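You operate a simulated robot arm through the tools that you are given. There is no shell and no other tool. Be economical: measure what you need, move in short steps, check, and stop when the job is done.

You run a simulated robot arm. Do the job below in one go: nothing can be reset, and whatever is moved stays where it is left.

JOB
Take the four star knobs off the flower press, then its notched board.
Fine: knobs on the bench before the letter rack, board on the free bench beside the press.

The check looks at the end state, three seconds after you hand in, the way a careful person would. Anything else that was tipped, shoved, dropped, spilled or broken makes it a failure.

ROBOT AND FRAMES
A 6-joint arm with a two-finger parallel gripper, fixed in place. Base frame: the origin is at the foot of the arm, x ahead of it, y to its left, z up; the work surface is at about z = 0.85. Lengths are in m, angles in degrees, forces in N, time in s.
With the tool pointing down near the work surface it reaches from about 0.14 to 0.84 m from the base axis. Its first joint turns from -166.0 to 166.0 degrees. Payload 3.91 kg.
The TCP is the grasp point between the finger pads, 0.03 m short of the fingertips. In the tool frame z runs along the fingers and y along their closing line. The gripper opens to 0.11 m. The fingers are 0.02 m wide and 0.01 m thick; the gripper's body (0.048 by 0.112 m) begins 0.055 m behind the TCP.
Orientation is that of the tool frame in the base frame, as a unit quaternion [x, y, z, w]. With the fingers straight down and closing along the base's y, the tool's x points along the base's -x, its y along +y and its z along -z.

CONTROLS
- The arm moves only by the tool play_rows. Its argument "deltas" is one flat list of numbers, 7 for each row, row after row: the opening, from 0 (shut) to 1 (fully open), then the shift along the tool's x, y, z in units of 300 mm (1.0 is 300 mm), then the turn, a rotation vector about the tool's x, y, z in units of 90 degrees (1.0 is 90 degrees). In form: [hand, x, y, z, ax, ay, az, hand, x, y, z, ax, ay, az, ...]. A call has 1 to 12 rows; each row is the pose to reach, as a shift and turn from the pose commanded when the call began, along the tool's axes at that moment. A call with a number of a shift or a turn outside -1 to 1 is refused whole. Rows are played at 5 a second. More than 0.05 m and 8.6 degrees between two rows, or a gripper value outside its range, and nothing of the call is played. Where a pose cannot be reached the arm comes as near as it can. A force on the tool above 90 N (or 10 N above the force at the start of the call, whichever is more), or a blocked arm, ends the call early, and 0.2 s more pass. Each finger travels about 0.108 m/s and halts on what it meets, pressing with about 25 N; the grip force reading is that of the motor and also rises with nothing between the fingers. The clock runs only during rows and for 0.2 s after the last one: add rows that repeat a pose to give the fingers time. The reply holds the time, the measured pose of the TCP, the force on the tool along the base axes, the opening and the grip force, in the units named above and with some noise, with the torque about the TCP (base axes, N m) and any sound that the robot's microphone picked up, and new pictures: "views" is both (left out), scene, wrist or none.
- Cameras (640 x 400 px; columns grow to the right, rows downward): "scene" is fixed at [0.0497, -0.651, 1.464]; the picture's right is [0.80, -0.60, 0.00], its down [-0.31, -0.41, -0.86] and it looks along [0.51, 0.69, -0.51] (base axes); focal length 363 px, centre (320, 200). "wrist" rides on the gripper at [0.077, 0.007, -0.115] in the tool frame; the picture's right is [-0.09, 1.00, 0.00], its down [-0.80, -0.07, -0.59] and it looks along [-0.59, -0.05, 0.80] (tool axes); focal length 270 px, centre (320, 200). There is no depth. A picture from a camera that has moved, and an enlarged one, comes with that camera's place and axes in the base frame and with its lens.
- lift_body(by): slides the trunk up (or, below 0, down) by that many m; the arm rides with it, the base frame stays. It gives what a move gives, with no picture.
- zoom(camera, box): a new picture of the part [left, top, right, bottom] of that camera's present view, enlarged. No time passes.
- job_done(): hands the job in; it is judged then, once.

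Go step by step. Nothing tells you positions but the pictures and the camera data: compare them with the known pose of the tool, close in by small moves and look again before you grip or let go. The budget is 120 turns and 200 pictures, counting those below and the enlarged ones. Unless the task says otherwise, let go and move clear before handing in, and close with one line.

The tools are called as a command line: name --argument value ..., lists and objects as JSON in quotes. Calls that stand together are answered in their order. play_rows: Moves the arm, as the interface text tells. Its arguments: {"type":"object","properties":{"deltas":{"type":"array","items":{"type":"number"}},"views":{"type":"string","enum":["both","scene","wrist","none"]}},"required":["deltas"]} The other tools are called the same way: lift_body (by) slides the trunk up or down; zoom (camera, box) takes an enlarged picture of a part of a camera's view; job_done () hands the job in.

At the start:

```text
time_s: 0.0
tool_pos: [0.4814, -0.1926, 1.1857]
tcp_rot: [0.0, 1.0, 0.0, 0.0]
wrist_force: [0.4, -0.3, 0.1]
wrist_torque: [0.0, 0.02, 0.02]
grip_width: 0.1102
finger_force: 0.2
trunk travel left (down, up): [-0.425, 0.115]
```

scene: 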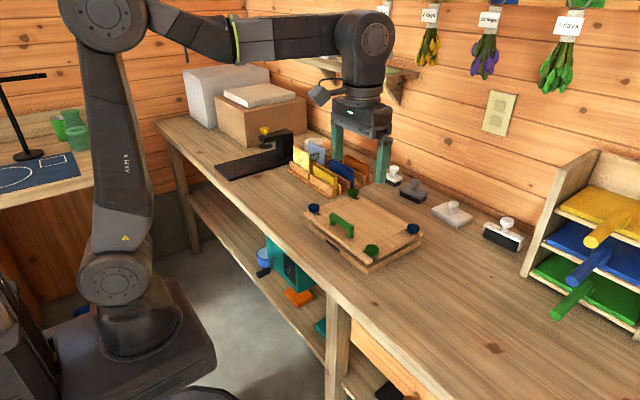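
wrist: 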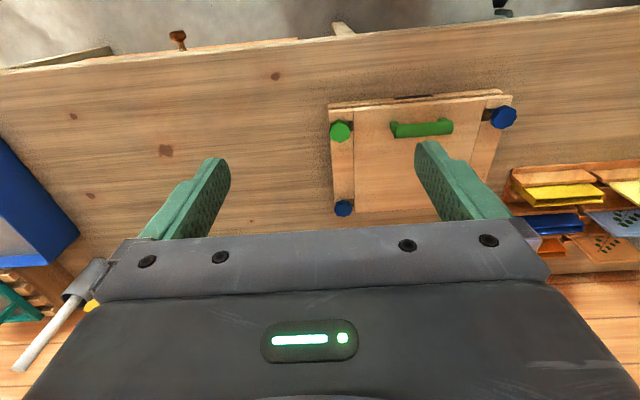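

I see the press on the bench with four knobs (blue and green) and a handle on its top board. I'll enlarge both views to measure it.

zoom --camera "scene" --box '[270, 130, 450, 280]'

zoom --camera "wrist" --box '[300, 70, 640, 280]'

```text
2.67 times, centred on (360, 205) of scene
camera zoom: at [0.0497, -0.651, 1.464], right [0.8, -0.6, 0.0], down [-0.31, -0.41, -0.86], along [0.51, 0.69, -0.51], focal length 968 px, centre (213, 187)
```

zoom: 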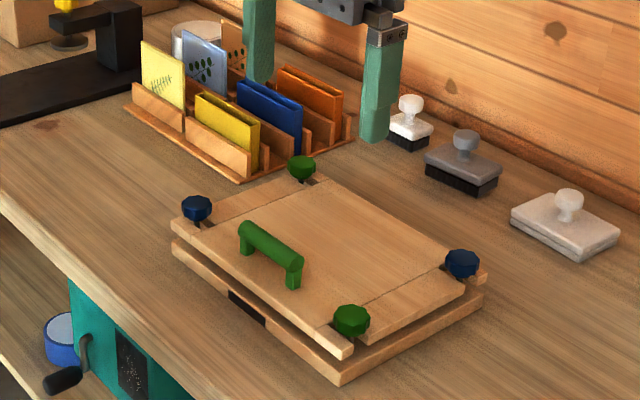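

```text
1.88 times, centred on (470, 175) of wrist
camera zoom: at [0.4039, -0.1854, 1.299], right [0.09, 1.0, 0.0], down [0.8, -0.07, 0.59], along [0.59, -0.05, -0.8], focal length 509 px, centre (38, 247)
```

zoom: 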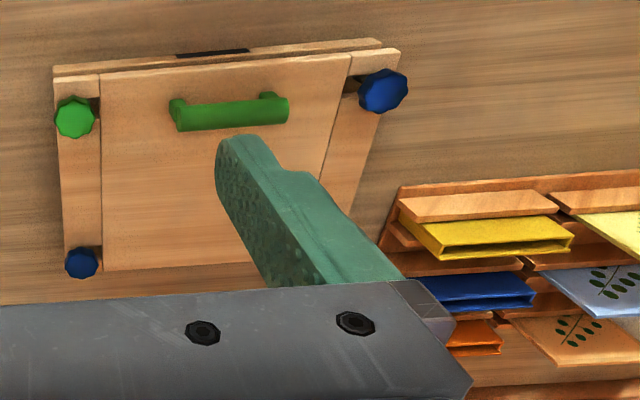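

By triangulation, the knobs sit at about x 0.563 and 0.712, y −0.169 and 0.072, z ≈ 0.91. The rack front is at x ≈ 0.70, y 0.18–0.44, and the bench front edge is at x ≈ 0.44. I'll move the arm back and sideways so the wrist camera gets a clear look at the press.

play_rows --deltas '[1, 0.12, 0.08, 0, 0, 0, 0, 1, 0.24, 0.16, 0, 0, 0, 0, 1, 0.36, 0.24, 0.0, 0, 0, 0, 1, 0.42, 0.36, 0.1, 0, 0, 0, 1, 0.42, 0.45, 0.2, 0, 0, 0]'

```text
refused: row 4 steps farther than a row can; nothing moved
```

play_rows --deltas '[1, 0.12, 0.08, 0, 0, 0, 0, 1, 0.24, 0.16, 0, 0, 0, 0, 1, 0.36, 0.24, 0.0, 0, 0, 0, 1, 0.42, 0.34, 0.06, 0, 0, 0, 1, 0.42, 0.45, 0.15, 0, 0, 0]'

```text
time_s: 1.2
tool_pos: [0.3547, -0.0576, 1.141]
tcp_rot: [0.0, 1.0, 0.0, 0.0]
wrist_force: [-1.0, -1.0, 0.2]
wrist_torque: [-0.03, -0.02, 0.02]
grip_width: 0.1101
finger_force: 0.2
trunk travel left (down, up): [-0.425, 0.115]
camera wrist: at [0.2773, -0.0511, 1.2553], right [0.09, 1.0, 0.0], down [0.8, -0.07, 0.59], along [0.59, -0.05, -0.8], focal length 270 px, centre (320, 200)
```

scene: 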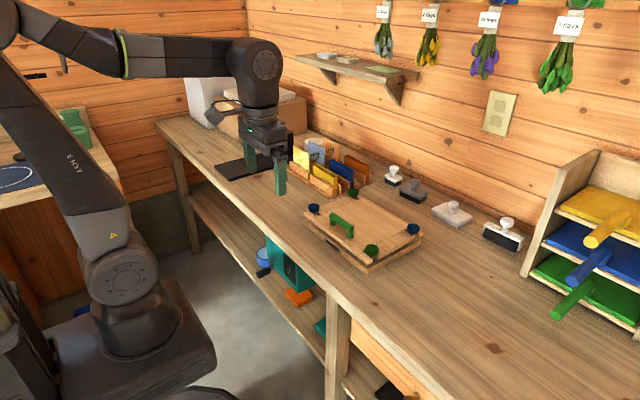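
wrist: 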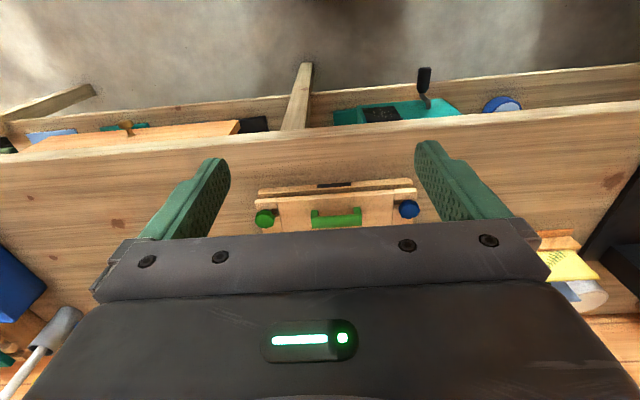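

The gripper hides the press from here. I'll use close scene crops first, since the arm no longer blocks that camera.

zoom --camera "scene" --box '[296, 180, 376, 230]'

zoom --camera "scene" --box '[350, 210, 430, 280]'

zoom --camera "wrist" --box '[230, 160, 450, 260]'

```text
8.00 times, centred on (336, 205) of scene
camera zoom: at [0.0497, -0.651, 1.464], right [0.8, -0.6, 0.0], down [-0.31, -0.41, -0.86], along [0.51, 0.69, -0.51], focal length 2903 px, centre (192, 160)
```

zoom: 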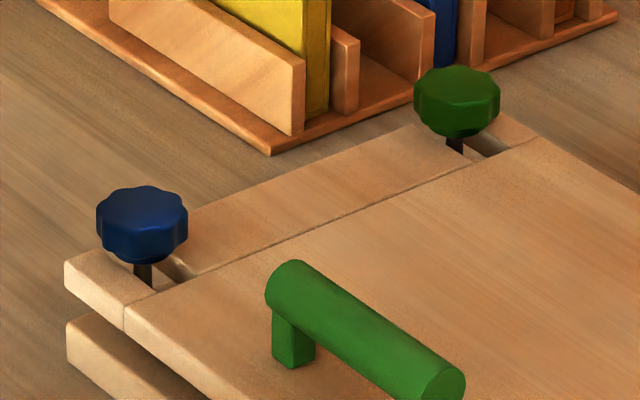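

```text
5.71 times, centred on (390, 245) of scene
camera zoom: at [0.0497, -0.651, 1.464], right [0.8, -0.6, 0.0], down [-0.31, -0.41, -0.86], along [0.51, 0.69, -0.51], focal length 2073 px, centre (-80, -57)
```

zoom: 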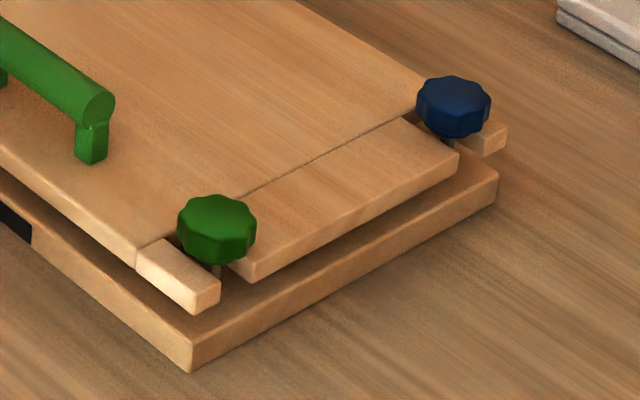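

```text
2.91 times, centred on (340, 210) of wrist
camera zoom: at [0.2773, -0.0511, 1.2553], right [0.09, 1.0, 0.0], down [0.8, -0.07, 0.59], along [0.59, -0.05, -0.8], focal length 786 px, centre (262, 171)
```

zoom: 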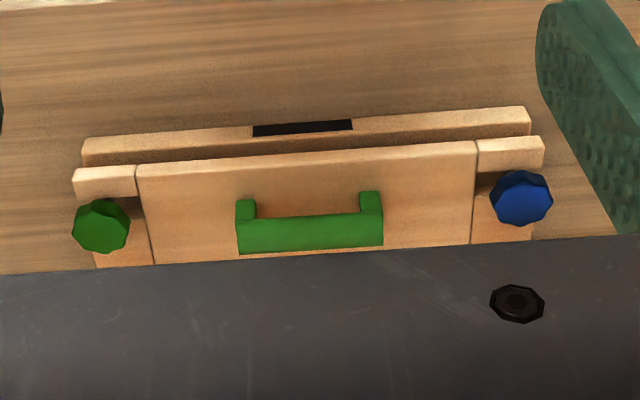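

The cleats have notches with thin studs through them, and each knob is about 33 mm across. I'll move above the near green knob D at (0.563, −0.169) with the hand half open.

play_rows --deltas '[0.6, -0.1, -0.053, 0.07, 0, 0, 0, 0.6, -0.2, -0.106, 0.14, 0, 0, 0, 0.6, -0.3, -0.16, 0.21, 0, 0, 0, 0.6, -0.4, -0.213, 0.28, 0, 0, 0, 0.6, -0.5, -0.267, 0.35, 0, 0, 0, 0.6, -0.6, -0.32, 0.42, 0, 0, 0, 0.6, -0.694, -0.371, 0.503, 0, 0, 0, 0.6, -0.694, -0.371, 0.503, 0, 0, 0]'

```text
time_s: 3.0
tool_pos: [0.5641, -0.1688, 0.992]
tcp_rot: [0.001, 1.0, 0.0, 0.001]
wrist_force: [0.6, -0.3, -0.6]
wrist_torque: [-0.02, 0.02, -0.01]
grip_width: 0.066
finger_force: 0.0
trunk travel left (down, up): [-0.425, 0.115]
camera wrist: at [0.4866, -0.1614, 1.1046], right [0.09, 1.0, 0.0], down [0.8, -0.07, 0.59], along [0.59, -0.05, -0.8], focal length 270 px, centre (320, 200)
```

scene: 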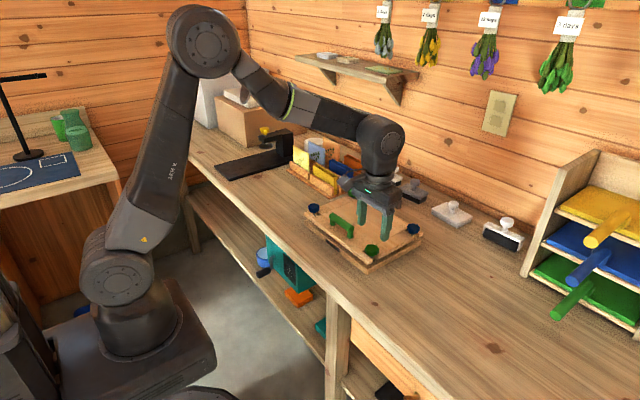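
wrist: 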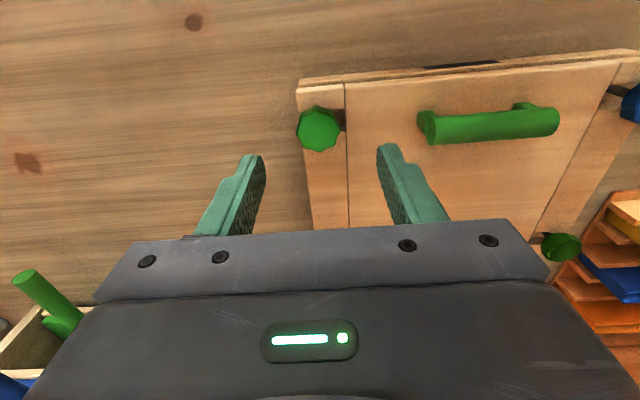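

The knob lies right under the tool. I'll go down part way and check the fingertips against the board.

play_rows --deltas '[0.6, 0, 0, 0.09, 0, 0, 0, 0.6, 0, 0, 0.18, 0, 0, 0, 0.6, 0, 0, 0.18, 0, 0, 0]' --views "wrist"

zoom --camera "scene" --box '[330, 200, 410, 280]'

```text
time_s: 3.8
tool_pos: [0.5619, -0.1676, 0.9357]
tcp_rot: [0.0, 1.0, 0.0, 0.0]
wrist_force: [0.7, -0.3, 0.0]
wrist_torque: [0.01, 0.04, -0.02]
grip_width: 0.0657
finger_force: 0.2
trunk travel left (down, up): [-0.425, 0.115]
camera wrist: at [0.4857, -0.1612, 1.0494], right [0.09, 1.0, 0.0], down [0.8, -0.07, 0.59], along [0.59, -0.05, -0.8], focal length 270 px, centre (320, 200)
```

wrist: 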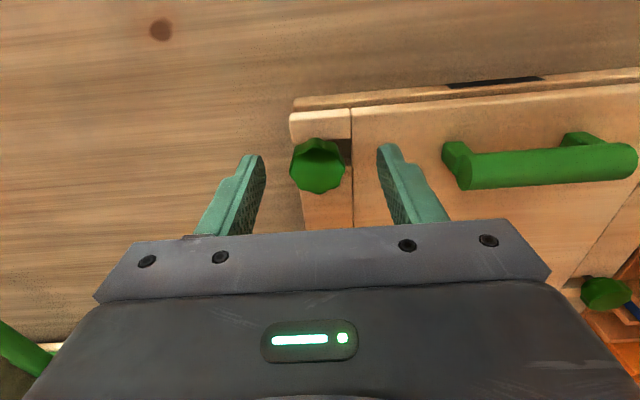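

```text
5.00 times, centred on (370, 240) of scene
camera zoom: at [0.0497, -0.651, 1.464], right [0.8, -0.6, 0.0], down [-0.31, -0.41, -0.86], along [0.51, 0.69, -0.51], focal length 1814 px, centre (70, 0)
```

zoom: 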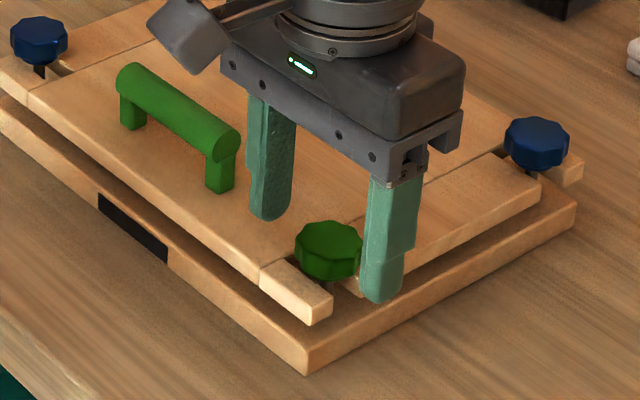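

The fingers straddle the knob with the tips near its mid-height. I'll lower 8 mm and close.

play_rows --deltas '[0.6, 0, 0, 0.027, 0, 0, 0, 0.45, 0, -0.003, 0.027, 0, 0, 0, 0, 0, -0.003, 0.027, 0, 0, 0, 0, 0, -0.003, 0.027, 0, 0, 0, 0, 0, -0.003, 0.027, 0, 0, 0]' --views "none"

zoom --camera "scene" --box '[330, 200, 410, 280]'

```text
time_s: 5.0
tool_pos: [0.5633, -0.1703, 0.9279]
tcp_rot: [0.0, 1.0, 0.0, 0.0]
wrist_force: [-0.8, -4.5, -0.6]
wrist_torque: [-0.09, 0.1, -0.03]
grip_width: 0.0304
finger_force: 25.2
trunk travel left (down, up): [-0.425, 0.115]
```

```text
5.00 times, centred on (370, 240) of scene
camera zoom: at [0.0497, -0.651, 1.464], right [0.8, -0.6, 0.0], down [-0.31, -0.41, -0.86], along [0.51, 0.69, -0.51], focal length 1814 px, centre (70, 0)
```

zoom: 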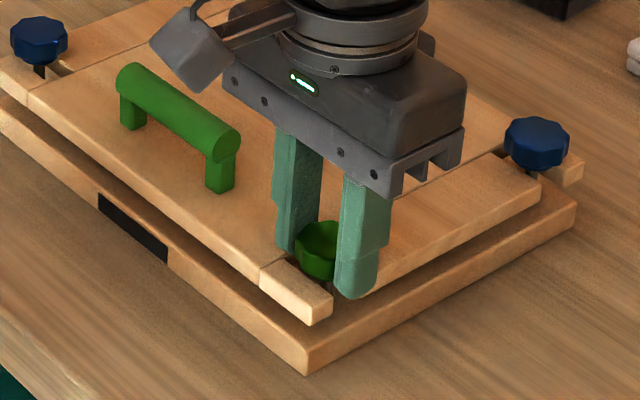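

Gripped at 30 mm. Now a trial turn counter-clockwise (seen from above), watching the torque.

play_rows --deltas '[0, 0, -0.004, 0.027, 0, 0, 0, 0, 0, -0.004, 0.0, 0, 0, 0]' --views "none"

```text
time_s: 5.6
tool_pos: [0.5629, -0.1694, 0.9257]
tcp_rot: [-0.001, 1.0, 0.001, -0.001]
wrist_force: [0.0, -1.4, -3.2]
wrist_torque: [-0.03, -0.61, -0.02]
grip_width: 0.0306
finger_force: 24.7
trunk travel left (down, up): [-0.425, 0.115]
```

That row nudged z down by mistake, but the arm came back with little force. Now the turn itself.

play_rows --deltas '[0, 0, 0, 0, 0, 0, -0.09, 0, 0, 0, 0, 0, 0, -0.18, 0, 0, 0, 0, 0, 0, -0.27, 0, 0, 0, 0, 0, 0, -0.36, 0, 0, 0, 0, 0, 0, -0.36]' --views "none"

zoom --camera "scene" --box '[330, 200, 410, 280]'

```text
time_s: 6.8
tool_pos: [0.5627, -0.1708, 0.9267]
tcp_rot: [-0.28, 0.96, 0.001, -0.001]
wrist_force: [-2.4, -4.3, -10.3]
wrist_torque: [-0.11, 0.05, 0.02]
grip_width: 0.0308
finger_force: 24.6
trunk travel left (down, up): [-0.425, 0.115]
```

```text
5.00 times, centred on (370, 240) of scene
camera zoom: at [0.0497, -0.651, 1.464], right [0.8, -0.6, 0.0], down [-0.31, -0.41, -0.86], along [0.51, 0.69, -0.51], focal length 1814 px, centre (70, 0)
```

zoom: 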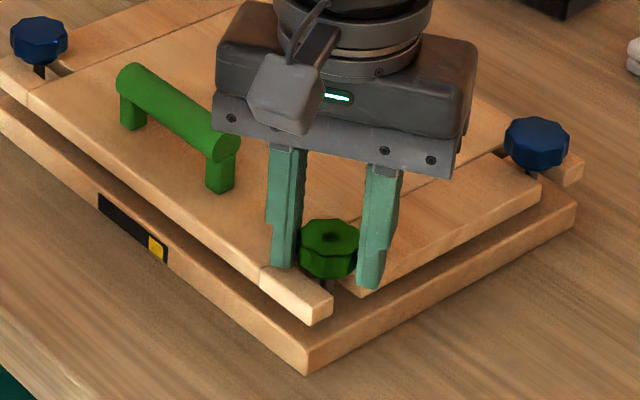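

A yellow mark has appeared in the dark window on the front edge, and the tool feels a 10 N downward pull. I'll take a closer look before turning any further.

zoom --camera "scene" --box '[335, 230, 375, 255]'

zoom --camera "scene" --box '[355, 235, 395, 260]'

```text
16.00 times, centred on (355, 242) of scene
camera zoom: at [0.0497, -0.651, 1.464], right [0.8, -0.6, 0.0], down [-0.31, -0.41, -0.86], along [0.51, 0.69, -0.51], focal length 5806 px, centre (-240, -480)
```

zoom: 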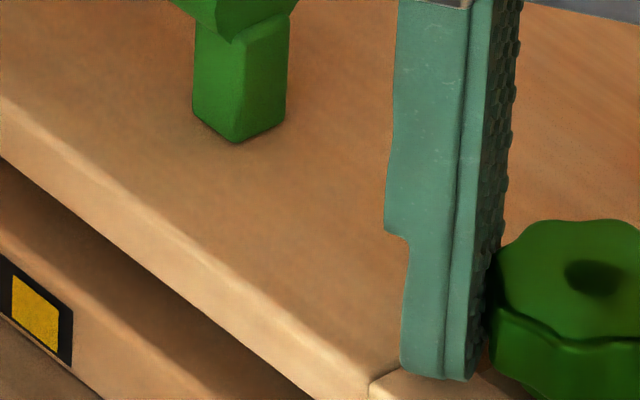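

```text
16.00 times, centred on (375, 248) of scene
camera zoom: at [0.0497, -0.651, 1.464], right [0.8, -0.6, 0.0], down [-0.31, -0.41, -0.86], along [0.51, 0.69, -0.51], focal length 5806 px, centre (-560, -560)
```

zoom: 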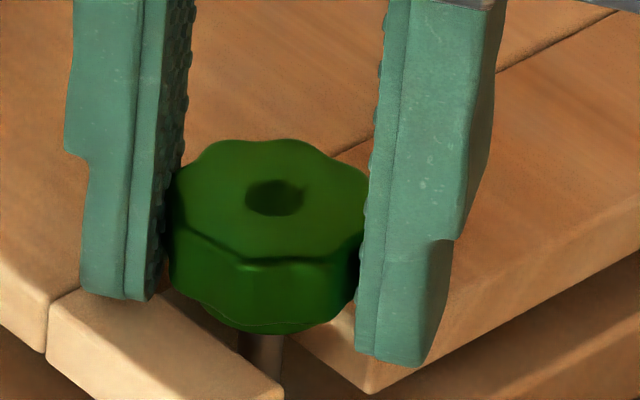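

The window shows a yellow mark at one end. I'll keep turning a bit more in the same direction and see how the force and the mark react.

play_rows --deltas '[0, 0, 0, 0, 0, 0, -0.09, 0, 0, 0, 0, 0, 0, -0.18, 0, 0, 0, 0, 0, 0, -0.27, 0, 0, 0, 0, 0, 0, -0.36, 0, 0, 0, 0, 0, 0, -0.36]' --views "none"

zoom --camera "scene" --box '[330, 200, 410, 280]'

```text
time_s: 8.0
tool_pos: [0.5641, -0.1719, 0.9261]
tcp_rot: [-0.537, 0.844, 0.0, 0.0]
wrist_force: [5.5, -9.7, -7.5]
wrist_torque: [-0.3, -0.1, -0.02]
grip_width: 0.0307
finger_force: 25.0
trunk travel left (down, up): [-0.425, 0.115]
```

```text
5.00 times, centred on (370, 240) of scene
camera zoom: at [0.0497, -0.651, 1.464], right [0.8, -0.6, 0.0], down [-0.31, -0.41, -0.86], along [0.51, 0.69, -0.51], focal length 1814 px, centre (70, 0)
```

zoom: 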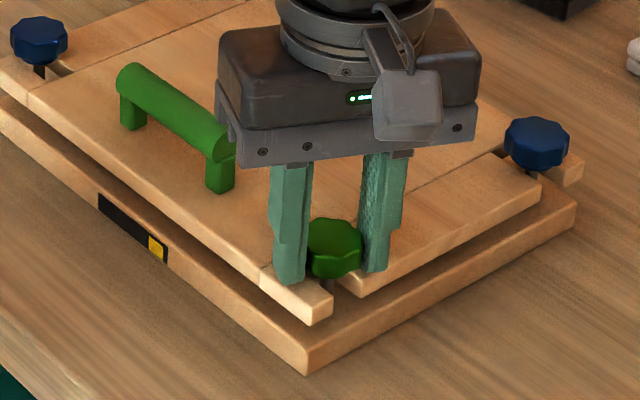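

The knob appears to follow the fingers and the yellow mark is unchanged. I'll try a gentle lift to see whether it comes free.

play_rows --deltas '[0, 0, 0, -0.01, 0, 0, 0, 0, 0, 0, -0.02, 0, 0, 0, 0, 0, 0, -0.02, 0, 0, 0]' --views "none"

zoom --camera "scene" --box '[330, 200, 410, 280]'

```text
time_s: 8.8
tool_pos: [0.5647, -0.1705, 0.933]
tcp_rot: [-0.537, 0.843, 0.0, 0.0]
wrist_force: [6.0, -6.3, -19.5]
wrist_torque: [-0.19, -0.29, 0.02]
grip_width: 0.0306
finger_force: 25.1
trunk travel left (down, up): [-0.425, 0.115]
```

```text
5.00 times, centred on (370, 240) of scene
camera zoom: at [0.0497, -0.651, 1.464], right [0.8, -0.6, 0.0], down [-0.31, -0.41, -0.86], along [0.51, 0.69, -0.51], focal length 1814 px, centre (70, 0)
```

zoom: 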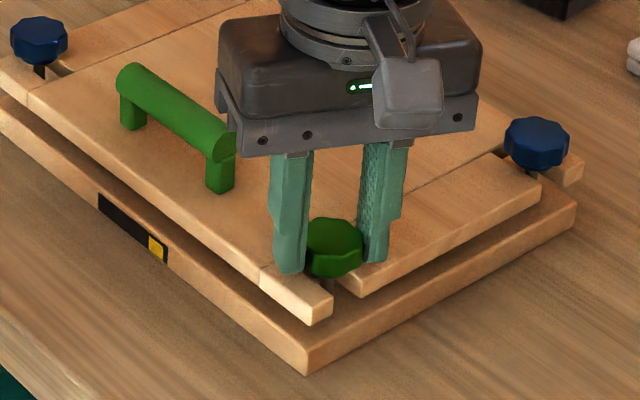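

The fingers slid up the knob, so it's still threaded. I'll regrip it centred and turn further counter-clockwise, watching its height.

play_rows --deltas '[0.45, 0, 0, 0, 0, 0, 0, 0.45, 0.003, -0.004, 0.02, 0, 0, 0, 0, 0.003, -0.004, 0.02, 0, 0, 0, 0, 0.003, -0.004, 0.02, 0, 0, 0, 0, 0.003, -0.004, 0.02, 0, 0, -0.09, 0, 0.003, -0.004, 0.02, 0, 0, -0.18, 0, 0.003, -0.004, 0.02, 0, 0, -0.27, 0, 0.003, -0.004, 0.02, 0, 0, -0.36, 0, 0.003, -0.004, 0.02, 0, 0, -0.45, 0, 0.003, -0.004, 0.02, 0, 0, -0.54, 0, 0.003, -0.004, 0.02, 0, 0, -0.63, 0, 0.003, -0.004, 0.02, 0, 0, -0.72]' --views "none"

zoom --camera "scene" --box '[330, 200, 410, 280]'

```text
time_s: 11.4
tool_pos: [0.5649, -0.1723, 0.9272]
tcp_rot: [0.906, -0.424, 0.001, 0.0]
wrist_force: [22.6, 3.2, 13.9]
wrist_torque: [0.15, -0.55, -0.02]
grip_width: 0.0306
finger_force: 25.7
trunk travel left (down, up): [-0.425, 0.115]
```

```text
5.00 times, centred on (370, 240) of scene
camera zoom: at [0.0497, -0.651, 1.464], right [0.8, -0.6, 0.0], down [-0.31, -0.41, -0.86], along [0.51, 0.69, -0.51], focal length 1814 px, centre (70, 0)
```

zoom: 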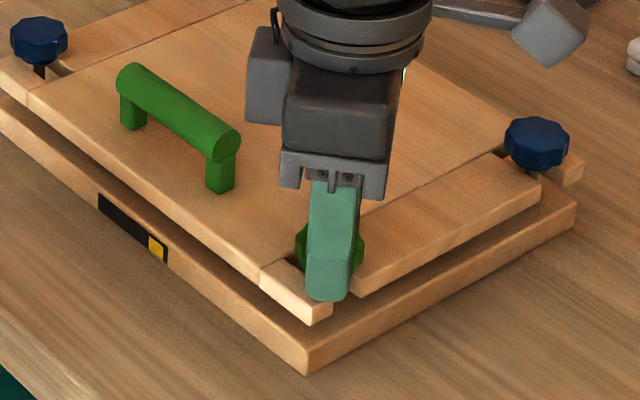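

Sideways force has built up to 22 N, so I'm off-centre. I'll open, rise clear, and measure the knob again.

play_rows --deltas '[0.5, 0, 0, 0, 0, 0, 0, 0.5, 0, 0, -0.03, 0, 0, 0, 0.5, 0, 0, -0.1, 0, 0, 0, 0.5, 0, 0, -0.1, 0, 0, 0]' --views "wrist"

zoom --camera "scene" --box '[350, 210, 430, 280]'

zoom --camera "wrist" --box '[230, 80, 410, 200]'

```text
time_s: 12.4
tool_pos: [0.5633, -0.173, 0.9574]
tcp_rot: [0.905, -0.425, 0.0, 0.0]
wrist_force: [-0.5, -0.5, 0.3]
wrist_torque: [0.0, 0.0, -0.01]
grip_width: 0.0551
finger_force: 0.1
trunk travel left (down, up): [-0.425, 0.115]
camera wrist: at [0.6075, -0.2363, 1.0711], right [-0.82, -0.57, 0.0], down [-0.46, 0.66, 0.59], along [-0.34, 0.49, -0.8], focal length 270 px, centre (320, 200)
```

wrist: 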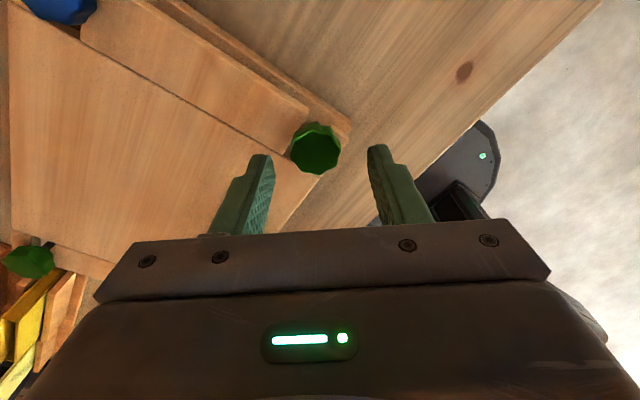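

```text
5.71 times, centred on (390, 245) of scene
camera zoom: at [0.0497, -0.651, 1.464], right [0.8, -0.6, 0.0], down [-0.31, -0.41, -0.86], along [0.51, 0.69, -0.51], focal length 2073 px, centre (-80, -57)
```

zoom: 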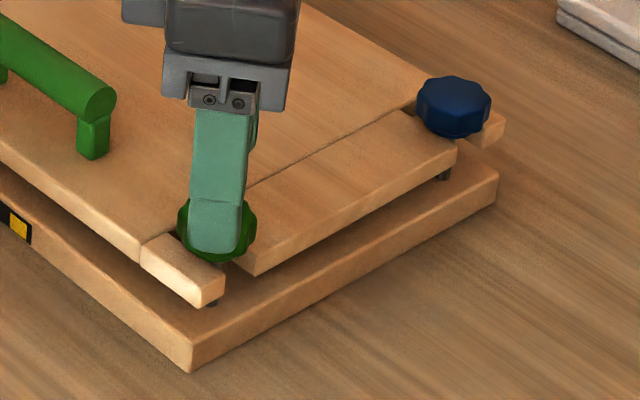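

```text
3.33 times, centred on (320, 140) of wrist
camera zoom: at [0.6075, -0.2363, 1.0711], right [-0.82, -0.57, 0.0], down [-0.46, 0.66, 0.59], along [-0.34, 0.49, -0.8], focal length 901 px, centre (320, 400)
```

zoom: 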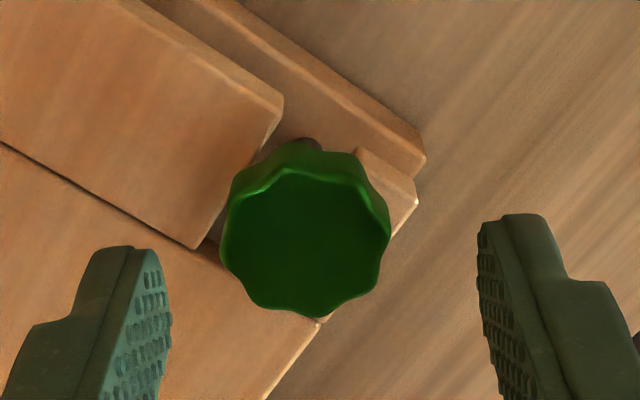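

The top board looks slightly raised at this end compared with before. I'll compare with the very first crop.

zoom --camera "scene" --box '[270, 130, 450, 280]'

zoom --camera "scene" --box '[296, 180, 376, 230]'

```text
2.67 times, centred on (360, 205) of scene
camera zoom: at [0.0497, -0.651, 1.464], right [0.8, -0.6, 0.0], down [-0.31, -0.41, -0.86], along [0.51, 0.69, -0.51], focal length 968 px, centre (213, 187)
```

zoom: 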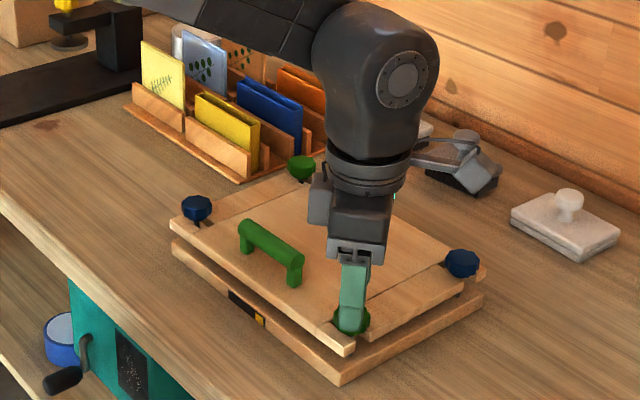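

```text
8.00 times, centred on (336, 205) of scene
camera zoom: at [0.0497, -0.651, 1.464], right [0.8, -0.6, 0.0], down [-0.31, -0.41, -0.86], along [0.51, 0.69, -0.51], focal length 2903 px, centre (192, 160)
```

zoom: 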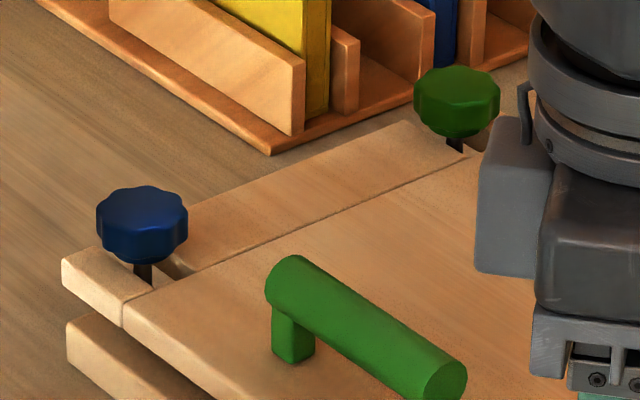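

I'll lift further away to see knob D unobstructed, turning the hand back meanwhile.

play_rows --deltas '[0.5, 0, 0, -0.12, 0, 0, 0.09, 0.5, 0, 0, -0.24, 0, 0, 0.18, 0.5, 0, 0, -0.36, 0, 0, 0.27, 0.5, 0, 0, -0.45, 0, 0, 0.36, 0.5, 0, 0, -0.45, 0, 0, 0.45, 0.5, 0, 0, -0.45, 0, 0, 0.54, 0.5, 0, 0, -0.45, 0, 0, 0.63, 0.5, 0, 0, -0.45, 0, 0, 0.72, 0.5, 0, 0, -0.45, 0, 0, 0.81, 0.5, 0, 0, -0.45, 0, 0, 0.9, 0.5, 0, 0, -0.45, 0, 0, 0.99]' --views "wrist"

zoom --camera "scene" --box '[350, 210, 430, 280]'

zoom --camera "scene" --box '[270, 130, 450, 280]'

```text
time_s: 14.8
tool_pos: [0.5638, -0.1717, 1.092]
tcp_rot: [-0.345, 0.939, 0.0, -0.001]
wrist_force: [0.3, -0.8, -0.7]
wrist_torque: [0.0, -0.03, -0.03]
grip_width: 0.0551
finger_force: 0.2
trunk travel left (down, up): [-0.425, 0.115]
camera wrist: at [0.5008, -0.2165, 1.2059], right [-0.58, 0.82, 0.0], down [0.66, 0.47, 0.59], along [0.48, 0.34, -0.8], focal length 270 px, centre (320, 200)
```

wrist: 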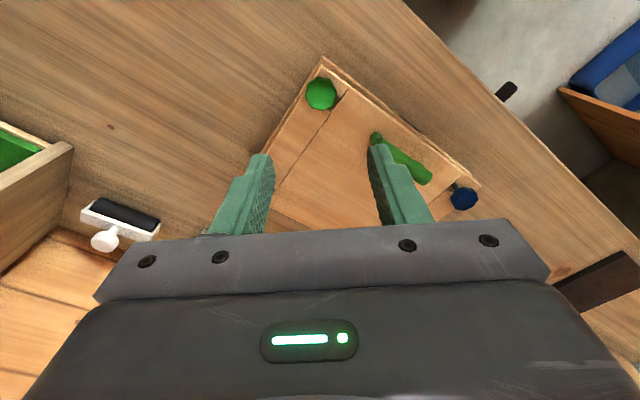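

```text
5.71 times, centred on (390, 245) of scene
camera zoom: at [0.0497, -0.651, 1.464], right [0.8, -0.6, 0.0], down [-0.31, -0.41, -0.86], along [0.51, 0.69, -0.51], focal length 2073 px, centre (-80, -57)
```

zoom: 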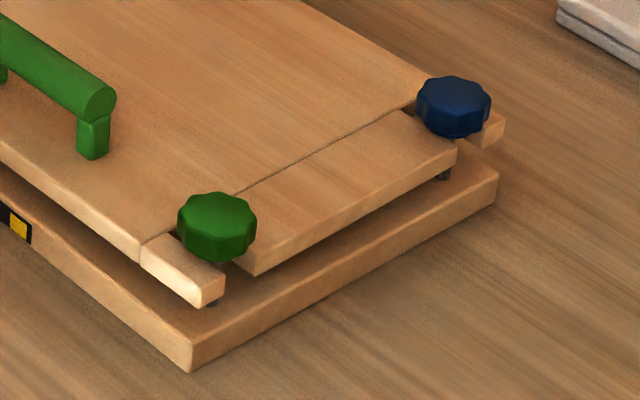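

```text
2.67 times, centred on (360, 205) of scene
camera zoom: at [0.0497, -0.651, 1.464], right [0.8, -0.6, 0.0], down [-0.31, -0.41, -0.86], along [0.51, 0.69, -0.51], focal length 968 px, centre (213, 187)
```

zoom: 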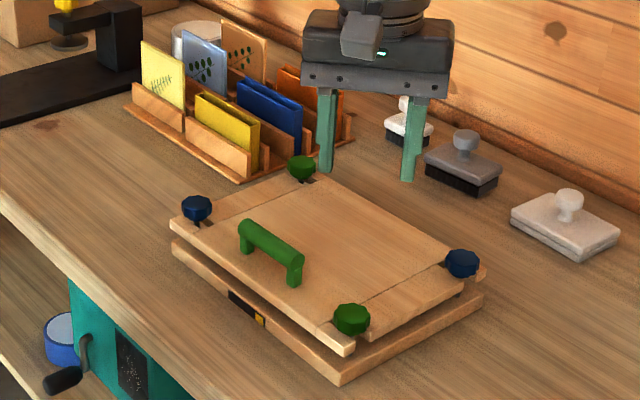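

Knob D has risen about 1 mm over ~130° of counter-clockwise turn, so that direction loosens it. I'll go back down with a corrected centre of (0.5655, −0.1715) and keep unscrewing.

play_rows --deltas '[0.5, -0.0048, 0, 0.135, 0, 0, 0, 0.5, -0.0048, 0, 0.27, 0, 0, 0, 0.5, -0.0048, 0, 0.405, 0, 0, 0, 0.5, -0.0048, 0, 0.54, 0, 0, 0, 0.5, -0.0048, 0, 0.54, 0, 0, 0, 0, -0.0048, 0, 0.54, 0, 0, 0, 0, -0.0048, 0, 0.54, 0, 0, 0]' --views "wrist"

zoom --camera "scene" --box '[350, 210, 430, 280]'

```text
time_s: 16.4
tool_pos: [0.5638, -0.1702, 0.9305]
tcp_rot: [-0.347, 0.938, 0.0, 0.0]
wrist_force: [-3.5, 1.6, 1.4]
wrist_torque: [0.13, 0.12, 0.02]
grip_width: 0.0302
finger_force: 24.4
trunk travel left (down, up): [-0.425, 0.115]
camera wrist: at [0.5016, -0.2154, 1.0445], right [-0.58, 0.81, 0.0], down [0.66, 0.47, 0.59], along [0.48, 0.35, -0.8], focal length 270 px, centre (320, 200)
```

wrist: 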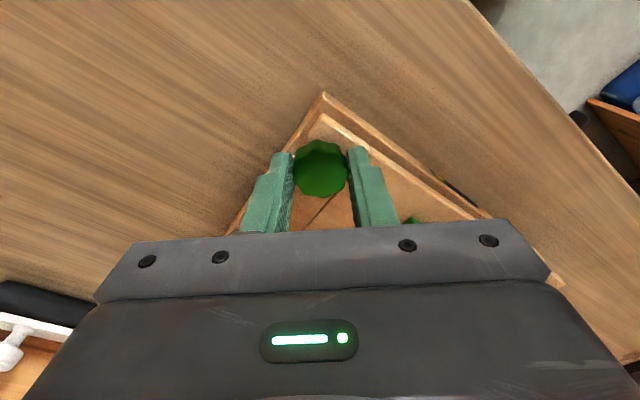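

```text
5.71 times, centred on (390, 245) of scene
camera zoom: at [0.0497, -0.651, 1.464], right [0.8, -0.6, 0.0], down [-0.31, -0.41, -0.86], along [0.51, 0.69, -0.51], focal length 2073 px, centre (-80, -57)
```

zoom: 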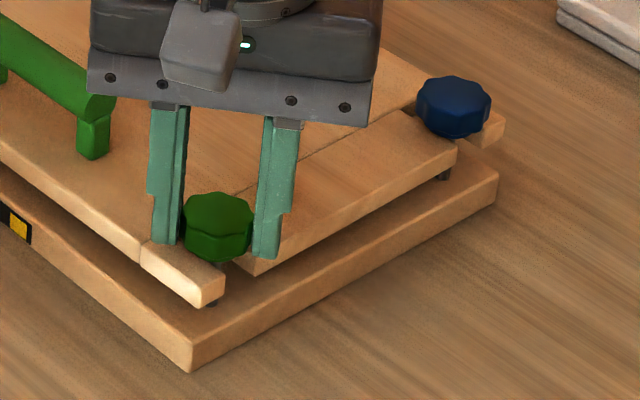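

Grip is well centred now. I'll turn 89° counter-clockwise.

play_rows --deltas '[0, 0, 0, 0, 0, 0, -0.09, 0, 0, 0, 0, 0, 0, -0.18, 0, 0, 0, 0, 0, 0, -0.27, 0, 0, 0, -0.001, 0, 0, -0.36, 0, 0, 0, -0.001, 0, 0, -0.45, 0, 0, 0, -0.001, 0, 0, -0.54, 0, 0, 0, -0.002, 0, 0, -0.63, 0, 0, 0, -0.002, 0, 0, -0.72, 0, 0, 0, -0.002, 0, 0, -0.81, 0, 0, 0, -0.0025, 0, 0, -0.9, 0, 0, 0, -0.0025, 0, 0, -0.99, 0, 0, 0, -0.0025, 0, 0, -0.99]' --views "none"

play_rows --deltas '[0, 0, 0, 0, 0, 0, -0.09, 0, 0, 0, 0, 0, 0, -0.18, 0, 0, 0, 0, 0, 0, -0.27, 0, 0, 0, -0.001, 0, 0, -0.36, 0, 0, 0, -0.001, 0, 0, -0.45, 0, 0, 0, -0.001, 0, 0, -0.54, 0, 0, 0, -0.002, 0, 0, -0.63, 0, 0, 0, -0.002, 0, 0, -0.72, 0, 0, 0, -0.002, 0, 0, -0.81, 0, 0, 0, -0.0025, 0, 0, -0.9, 0, 0, 0, -0.0025, 0, 0, -0.99, 0, 0, 0, -0.0025, 0, 0, -0.99]' --views "none"

zoom --camera "scene" --box '[350, 210, 430, 280]'

```text
time_s: 19.0
tool_pos: [0.5656, -0.1705, 0.9307]
tcp_rot: [0.906, -0.424, 0.001, 0.001]
wrist_force: [9.4, 0.3, 4.7]
wrist_torque: [0.08, -0.3, 0.0]
grip_width: 0.0303
finger_force: 24.7
trunk travel left (down, up): [-0.425, 0.115]
```

```text
time_s: 20.4
tool_pos: [0.5636, -0.1347, 0.9274]
tcp_rot: [0.996, -0.082, 0.002, 0.041]
wrist_force: [-17.3, -89.6, 8.3]
wrist_torque: [-0.39, 0.56, -0.8]
grip_width: 0.0939
finger_force: 25.2
out of reach, approached as far as the arm can: row 5, 6
trunk travel left (down, up): [-0.425, 0.115]
stopped in row 6: the force on the tool passed its limit at 170 N (the readings are from after the stop); the commanded pose is now the measured one
```

```text
5.71 times, centred on (390, 245) of scene
camera zoom: at [0.0497, -0.651, 1.464], right [0.8, -0.6, 0.0], down [-0.31, -0.41, -0.86], along [0.51, 0.69, -0.51], focal length 2073 px, centre (-80, -57)
```

zoom: 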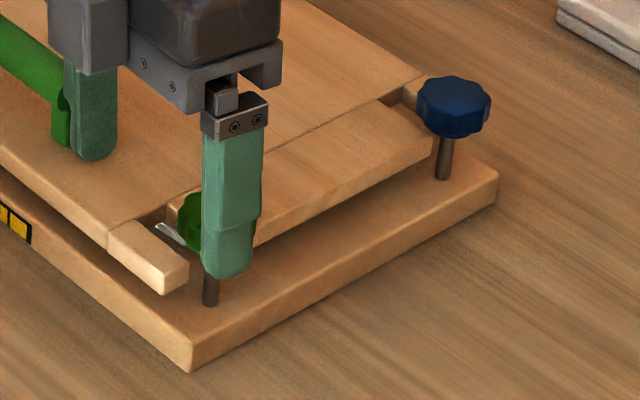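

The wrist hit its joint limit, and the arm lurched and pushed the top board a little toward +y. I'll open and back straight up before assessing.

play_rows --deltas '[0.9, 0, 0, -0.03, 0, 0, 0, 0.9, 0, 0, -0.1, 0, 0, 0, 0.9, 0, 0, -0.25, 0, 0, 0, 0.9, 0, 0, -0.4, 0, 0, 0, 0.9, 0, 0, -0.4, 0, 0, 0]'

zoom --camera "scene" --box '[280, 160, 440, 280]'

```text
time_s: 20.9
tool_pos: [0.565, -0.1337, 0.9353]
tcp_rot: [0.996, -0.078, -0.003, 0.046]
wrist_force: [-0.6, -80.0, -14.7]
wrist_torque: [-2.27, 0.04, -0.2]
grip_width: 0.0959
finger_force: 0.2
trunk travel left (down, up): [-0.425, 0.115]
stopped in row 2: the force on the tool passed its limit at 106 N (the readings are from after the stop); the commanded pose is now the measured one
camera wrist: at [0.6409, -0.1416, 1.0491], right [-0.24, -0.97, 0.09], down [-0.77, 0.25, 0.58], along [-0.59, 0.07, -0.81], focal length 270 px, centre (320, 200)
```

scene: 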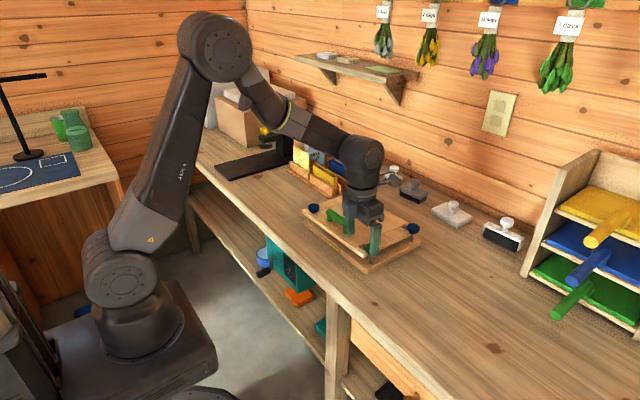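
wrist: 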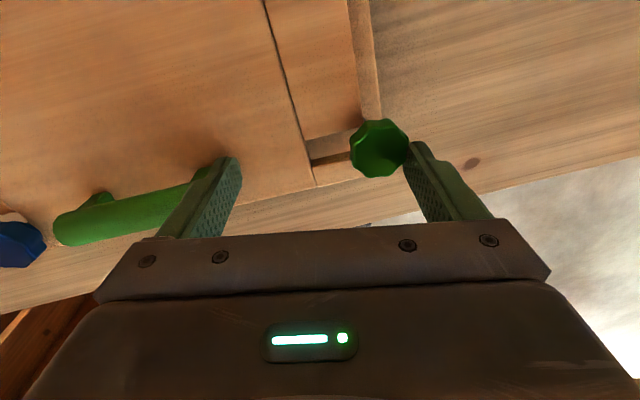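

```text
3.33 times, centred on (360, 220) of scene
camera zoom: at [0.0497, -0.651, 1.464], right [0.8, -0.6, 0.0], down [-0.31, -0.41, -0.86], along [0.51, 0.69, -0.51], focal length 1210 px, centre (187, 133)
```

zoom: 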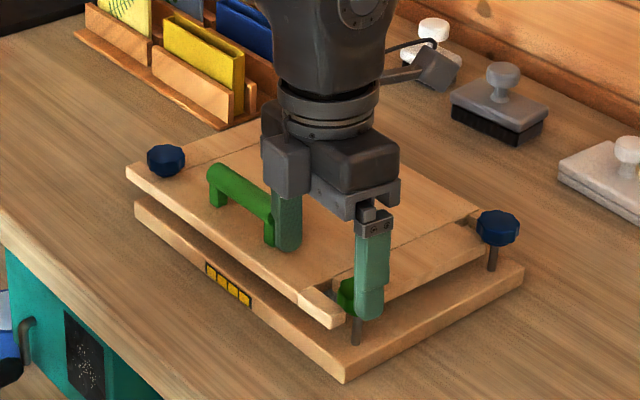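

The outer finger and the handle-side finger are both loaded, pushing in +y. I'll back off toward −y in small steps.

play_rows --deltas '[0.9, 0, 0.01, 0, 0, 0, 0, 0.9, 0, 0.02, 0, 0, 0, 0, 0.9, 0, 0.03, 0, 0, 0, 0, 0.9, 0, 0.04, 0, 0, 0, 0]' --views "none"

zoom --camera "scene" --box '[280, 160, 440, 280]'

```text
time_s: 21.9
tool_pos: [0.5634, -0.1351, 0.9384]
tcp_rot: [0.996, -0.08, 0.0, 0.047]
wrist_force: [-0.1, -29.8, -9.1]
wrist_torque: [-0.63, 0.0, -0.04]
grip_width: 0.0959
finger_force: 0.0
trunk travel left (down, up): [-0.425, 0.115]
```

```text
3.33 times, centred on (360, 220) of scene
camera zoom: at [0.0497, -0.651, 1.464], right [0.8, -0.6, 0.0], down [-0.31, -0.41, -0.86], along [0.51, 0.69, -0.51], focal length 1210 px, centre (187, 133)
```

zoom: 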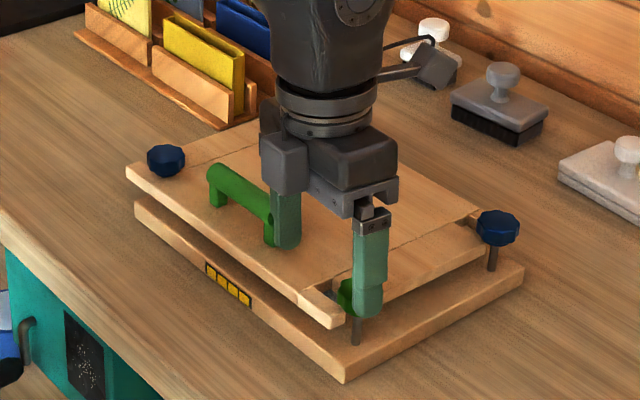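

Force has dropped to 30 N. Next: straight up, then turning back off the joint limit.

play_rows --deltas '[0.9, 0, 0.01, -0.02, 0, 0, 0, 0.9, 0, 0.02, -0.04, 0, 0, 0, 0.9, 0, 0.02, -0.08, 0, 0, 0, 0.9, 0, 0.02, -0.15, 0, 0, 0, 0.9, 0, 0.02, -0.28, 0, 0, 0, 0.9, 0, 0.02, -0.4, 0, 0, 0]' --views "none"

zoom --camera "scene" --box '[280, 130, 440, 280]'

```text
time_s: 23.3
tool_pos: [0.5623, -0.1152, 1.0576]
tcp_rot: [0.995, -0.081, -0.001, 0.049]
wrist_force: [-0.4, 0.1, -0.5]
wrist_torque: [-0.02, 0.01, 0.01]
grip_width: 0.0988
finger_force: 0.0
out of reach, approached as far as the arm can: row 1, 2, 3, 4, 5, 6
trunk travel left (down, up): [-0.425, 0.115]
```

```text
2.67 times, centred on (360, 205) of scene
camera zoom: at [0.0497, -0.651, 1.464], right [0.8, -0.6, 0.0], down [-0.31, -0.41, -0.86], along [0.51, 0.69, -0.51], focal length 968 px, centre (213, 187)
```

zoom: 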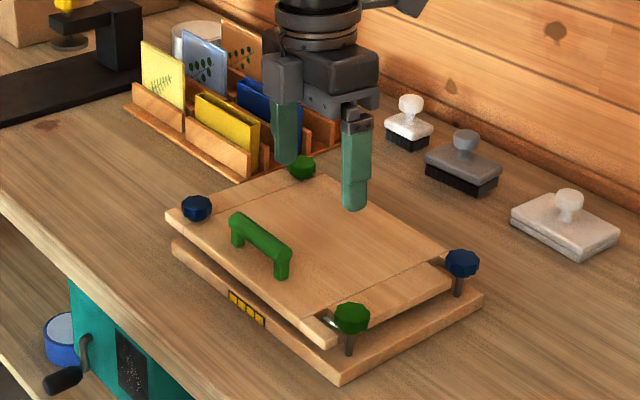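

The arm is clear, the base, studs and other knobs are upright, and only the top board slid about 18 mm. The wrist limit is around −165°, leaving about 330° of usable turn. I'll straighten the tool and unwind it.

play_rows --deltas '[0.5, 0, 0, -0.05, 0.05, 0, 0.07, 0.5, 0, 0, -0.05, 0.062, 0, 0.14]' --views "none"

play_rows --deltas '[0.5, 0, 0, 0, 0, 0, 0.09, 0.5, 0, 0, 0, 0, 0, 0.18, 0.5, 0, 0, 0, 0, 0, 0.27, 0.5, 0, 0, 0, 0, 0, 0.36, 0.5, 0, 0, 0, 0, 0, 0.45, 0.5, 0, 0, 0, 0, 0, 0.54, 0.5, 0, 0, 0, 0, 0, 0.63, 0.5, 0, 0, 0, 0, 0, 0.72, 0.5, 0, 0, 0, 0, 0, 0.81, 0.5, 0, 0, 0, 0, 0, 0.9, 0.5, 0, 0, 0, 0, 0, 0.99]' --views "wrist"

zoom --camera "scene" --box '[350, 210, 430, 280]'

```text
time_s: 23.9
tool_pos: [0.5616, -0.113, 1.0712]
tcp_rot: [0.983, -0.186, 0.008, -0.005]
wrist_force: [0.1, 0.1, 0.3]
wrist_torque: [0.0, -0.01, -0.02]
grip_width: 0.0549
finger_force: 0.1
trunk travel left (down, up): [-0.425, 0.115]
```

```text
time_s: 26.3
tool_pos: [0.5638, -0.1128, 1.0707]
tcp_rot: [-0.569, 0.822, -0.004, 0.009]
wrist_force: [-0.4, 0.2, -0.3]
wrist_torque: [0.02, -0.03, 0.02]
grip_width: 0.055
finger_force: 0.1
trunk travel left (down, up): [-0.425, 0.115]
camera wrist: at [0.5274, -0.1833, 1.1843], right [-0.9, 0.43, -0.01], down [0.34, 0.72, 0.6], along [0.27, 0.54, -0.8], focal length 270 px, centre (320, 200)
```

wrist: 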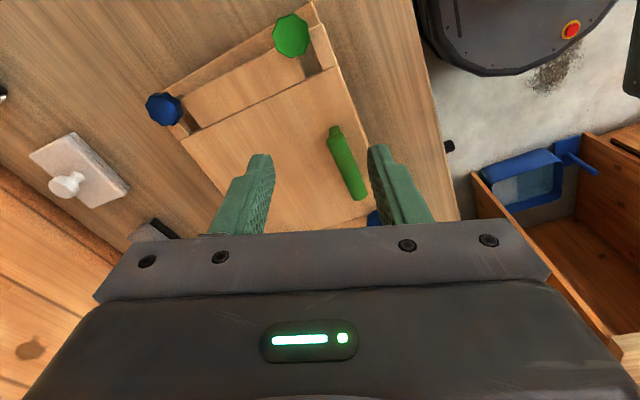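

```text
5.71 times, centred on (390, 245) of scene
camera zoom: at [0.0497, -0.651, 1.464], right [0.8, -0.6, 0.0], down [-0.31, -0.41, -0.86], along [0.51, 0.69, -0.51], focal length 2073 px, centre (-80, -57)
```

zoom: 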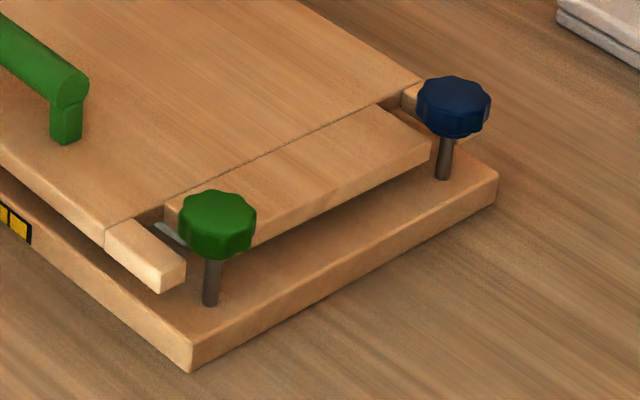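

Knob D is intact and a little higher. I'll level the tool, move above D, and unwind to about +109°.

play_rows --deltas '[0.5, 0.09, -0.037, 0, -0.0107, 0.0065, 0, 0.5, 0.181, -0.0743, 0, -0.0107, 0.0065, 0]' --views "none"

play_rows --deltas '[0.5, 0, 0, 0, 0, 0, 0.09, 0.5, 0, 0, 0, 0, 0, 0.18, 0.5, 0, 0, 0, 0, 0, 0.27, 0.5, 0, 0, 0, 0, 0, 0.36, 0.5, 0, 0, 0, 0, 0, 0.45, 0.5, 0, 0, 0, 0, 0, 0.54, 0.5, 0, 0, 0, 0, 0, 0.63, 0.5, 0, 0, 0, 0, 0, 0.72, 0.5, 0, 0, 0, 0, 0, 0.81, 0.5, 0, 0, 0, 0, 0, 0.9, 0.5, 0, 0, 0, 0, 0, 0.99]' --views "none"

play_rows --deltas '[0.5, 0, 0, 0, 0, 0, 0.09, 0.5, 0, 0, 0, 0, 0, 0.18, 0.5, 0, 0, 0, 0, 0, 0.27, 0.5, 0, 0, 0, 0, 0, 0.36, 0.5, 0, 0, 0, 0, 0, 0.45, 0.5, 0, 0, 0, 0, 0, 0.54, 0.5, 0, 0, 0, 0, 0, 0.63, 0.5, 0, 0, 0, 0, 0, 0.72, 0.5, 0, 0, 0, 0, 0, 0.81, 0.5, 0, 0, 0, 0, 0, 0.9, 0.5, 0, 0, 0, 0, 0, 0.99]' --views "wrist"

```text
time_s: 26.9
tool_pos: [0.5659, -0.1728, 1.07]
tcp_rot: [-0.57, 0.822, 0.001, 0.0]
wrist_force: [0.6, -0.6, 0.6]
wrist_torque: [0.0, -0.02, 0.0]
grip_width: 0.0551
finger_force: 0.1
trunk travel left (down, up): [-0.425, 0.115]
```

```text
time_s: 29.3
tool_pos: [0.5638, -0.171, 1.0715]
tcp_rot: [0.173, 0.985, 0.001, -0.002]
wrist_force: [0.4, 1.1, -0.3]
wrist_torque: [-0.01, 0.01, -0.03]
grip_width: 0.055
finger_force: 0.0
trunk travel left (down, up): [-0.425, 0.115]
```

```text
time_s: 31.7
tool_pos: [0.5643, -0.1716, 1.0708]
tcp_rot: [0.814, 0.581, -0.001, -0.002]
wrist_force: [0.2, -0.3, -0.2]
wrist_torque: [0.01, 0.01, -0.04]
grip_width: 0.0552
finger_force: 0.0
trunk travel left (down, up): [-0.425, 0.115]
camera wrist: at [0.5964, -0.1013, 1.1844], right [0.91, -0.41, 0.0], down [-0.32, -0.74, 0.59], along [-0.24, -0.54, -0.8], focal length 270 px, centre (320, 200)
```

wrist: 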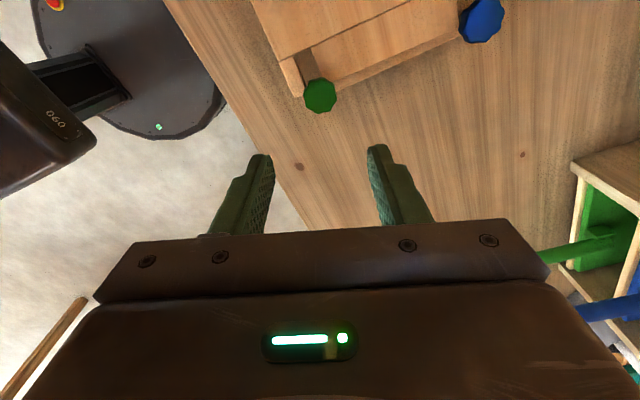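

Aligned over knob D at about +109°. I'll descend and grip, then turn 90°.

play_rows --deltas '[0.5, 0, 0, 0.12, 0, 0, 0, 0.5, 0, 0, 0.24, 0, 0, 0, 0.5, 0, 0, 0.36, 0, 0, 0, 0.5, 0, 0, 0.462, 0, 0, 0, 0.5, 0, 0, 0.462, 0, 0, 0, 0, 0, 0, 0.462, 0, 0, 0, 0, 0, 0, 0.462, 0, 0, 0]' --views "none"

play_rows --deltas '[0, 0, 0, 0, 0, 0, -0.09, 0, 0, 0, 0, 0, 0, -0.18, 0, 0, 0, 0, 0, 0, -0.27, 0, 0, 0, -0.001, 0, 0, -0.36, 0, 0, 0, -0.001, 0, 0, -0.45, 0, 0, 0, -0.001, 0, 0, -0.54, 0, 0, 0, -0.002, 0, 0, -0.63, 0, 0, 0, -0.002, 0, 0, -0.72, 0, 0, 0, -0.002, 0, 0, -0.81, 0, 0, 0, -0.003, 0, 0, -0.9, 0, 0, 0, -0.003, 0, 0, -0.99]' --views "none"

zoom --camera "scene" --box '[350, 210, 430, 280]'

```text
time_s: 33.3
tool_pos: [0.5648, -0.1722, 0.9327]
tcp_rot: [0.813, 0.583, 0.0, -0.001]
wrist_force: [-1.1, 1.0, -0.9]
wrist_torque: [-0.1, -0.12, -0.01]
grip_width: 0.0295
finger_force: 25.7
trunk travel left (down, up): [-0.425, 0.115]
```

```text
time_s: 35.7
tool_pos: [0.5665, -0.1697, 0.9325]
tcp_rot: [0.169, 0.986, -0.001, -0.001]
wrist_force: [19.3, 7.3, 3.4]
wrist_torque: [0.16, -0.66, -0.03]
grip_width: 0.0285
finger_force: 25.1
trunk travel left (down, up): [-0.425, 0.115]
```

```text
5.71 times, centred on (390, 245) of scene
camera zoom: at [0.0497, -0.651, 1.464], right [0.8, -0.6, 0.0], down [-0.31, -0.41, -0.86], along [0.51, 0.69, -0.51], focal length 2073 px, centre (-80, -57)
```

zoom: 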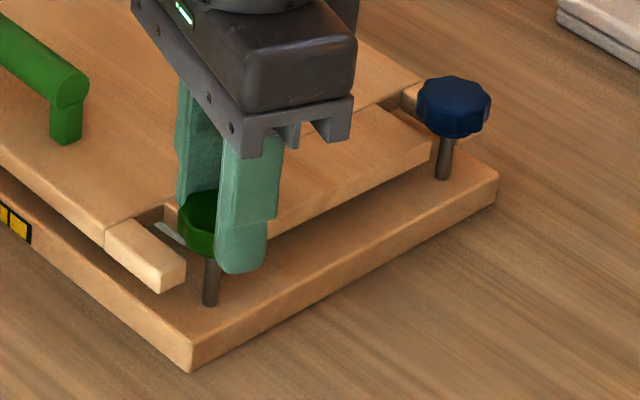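

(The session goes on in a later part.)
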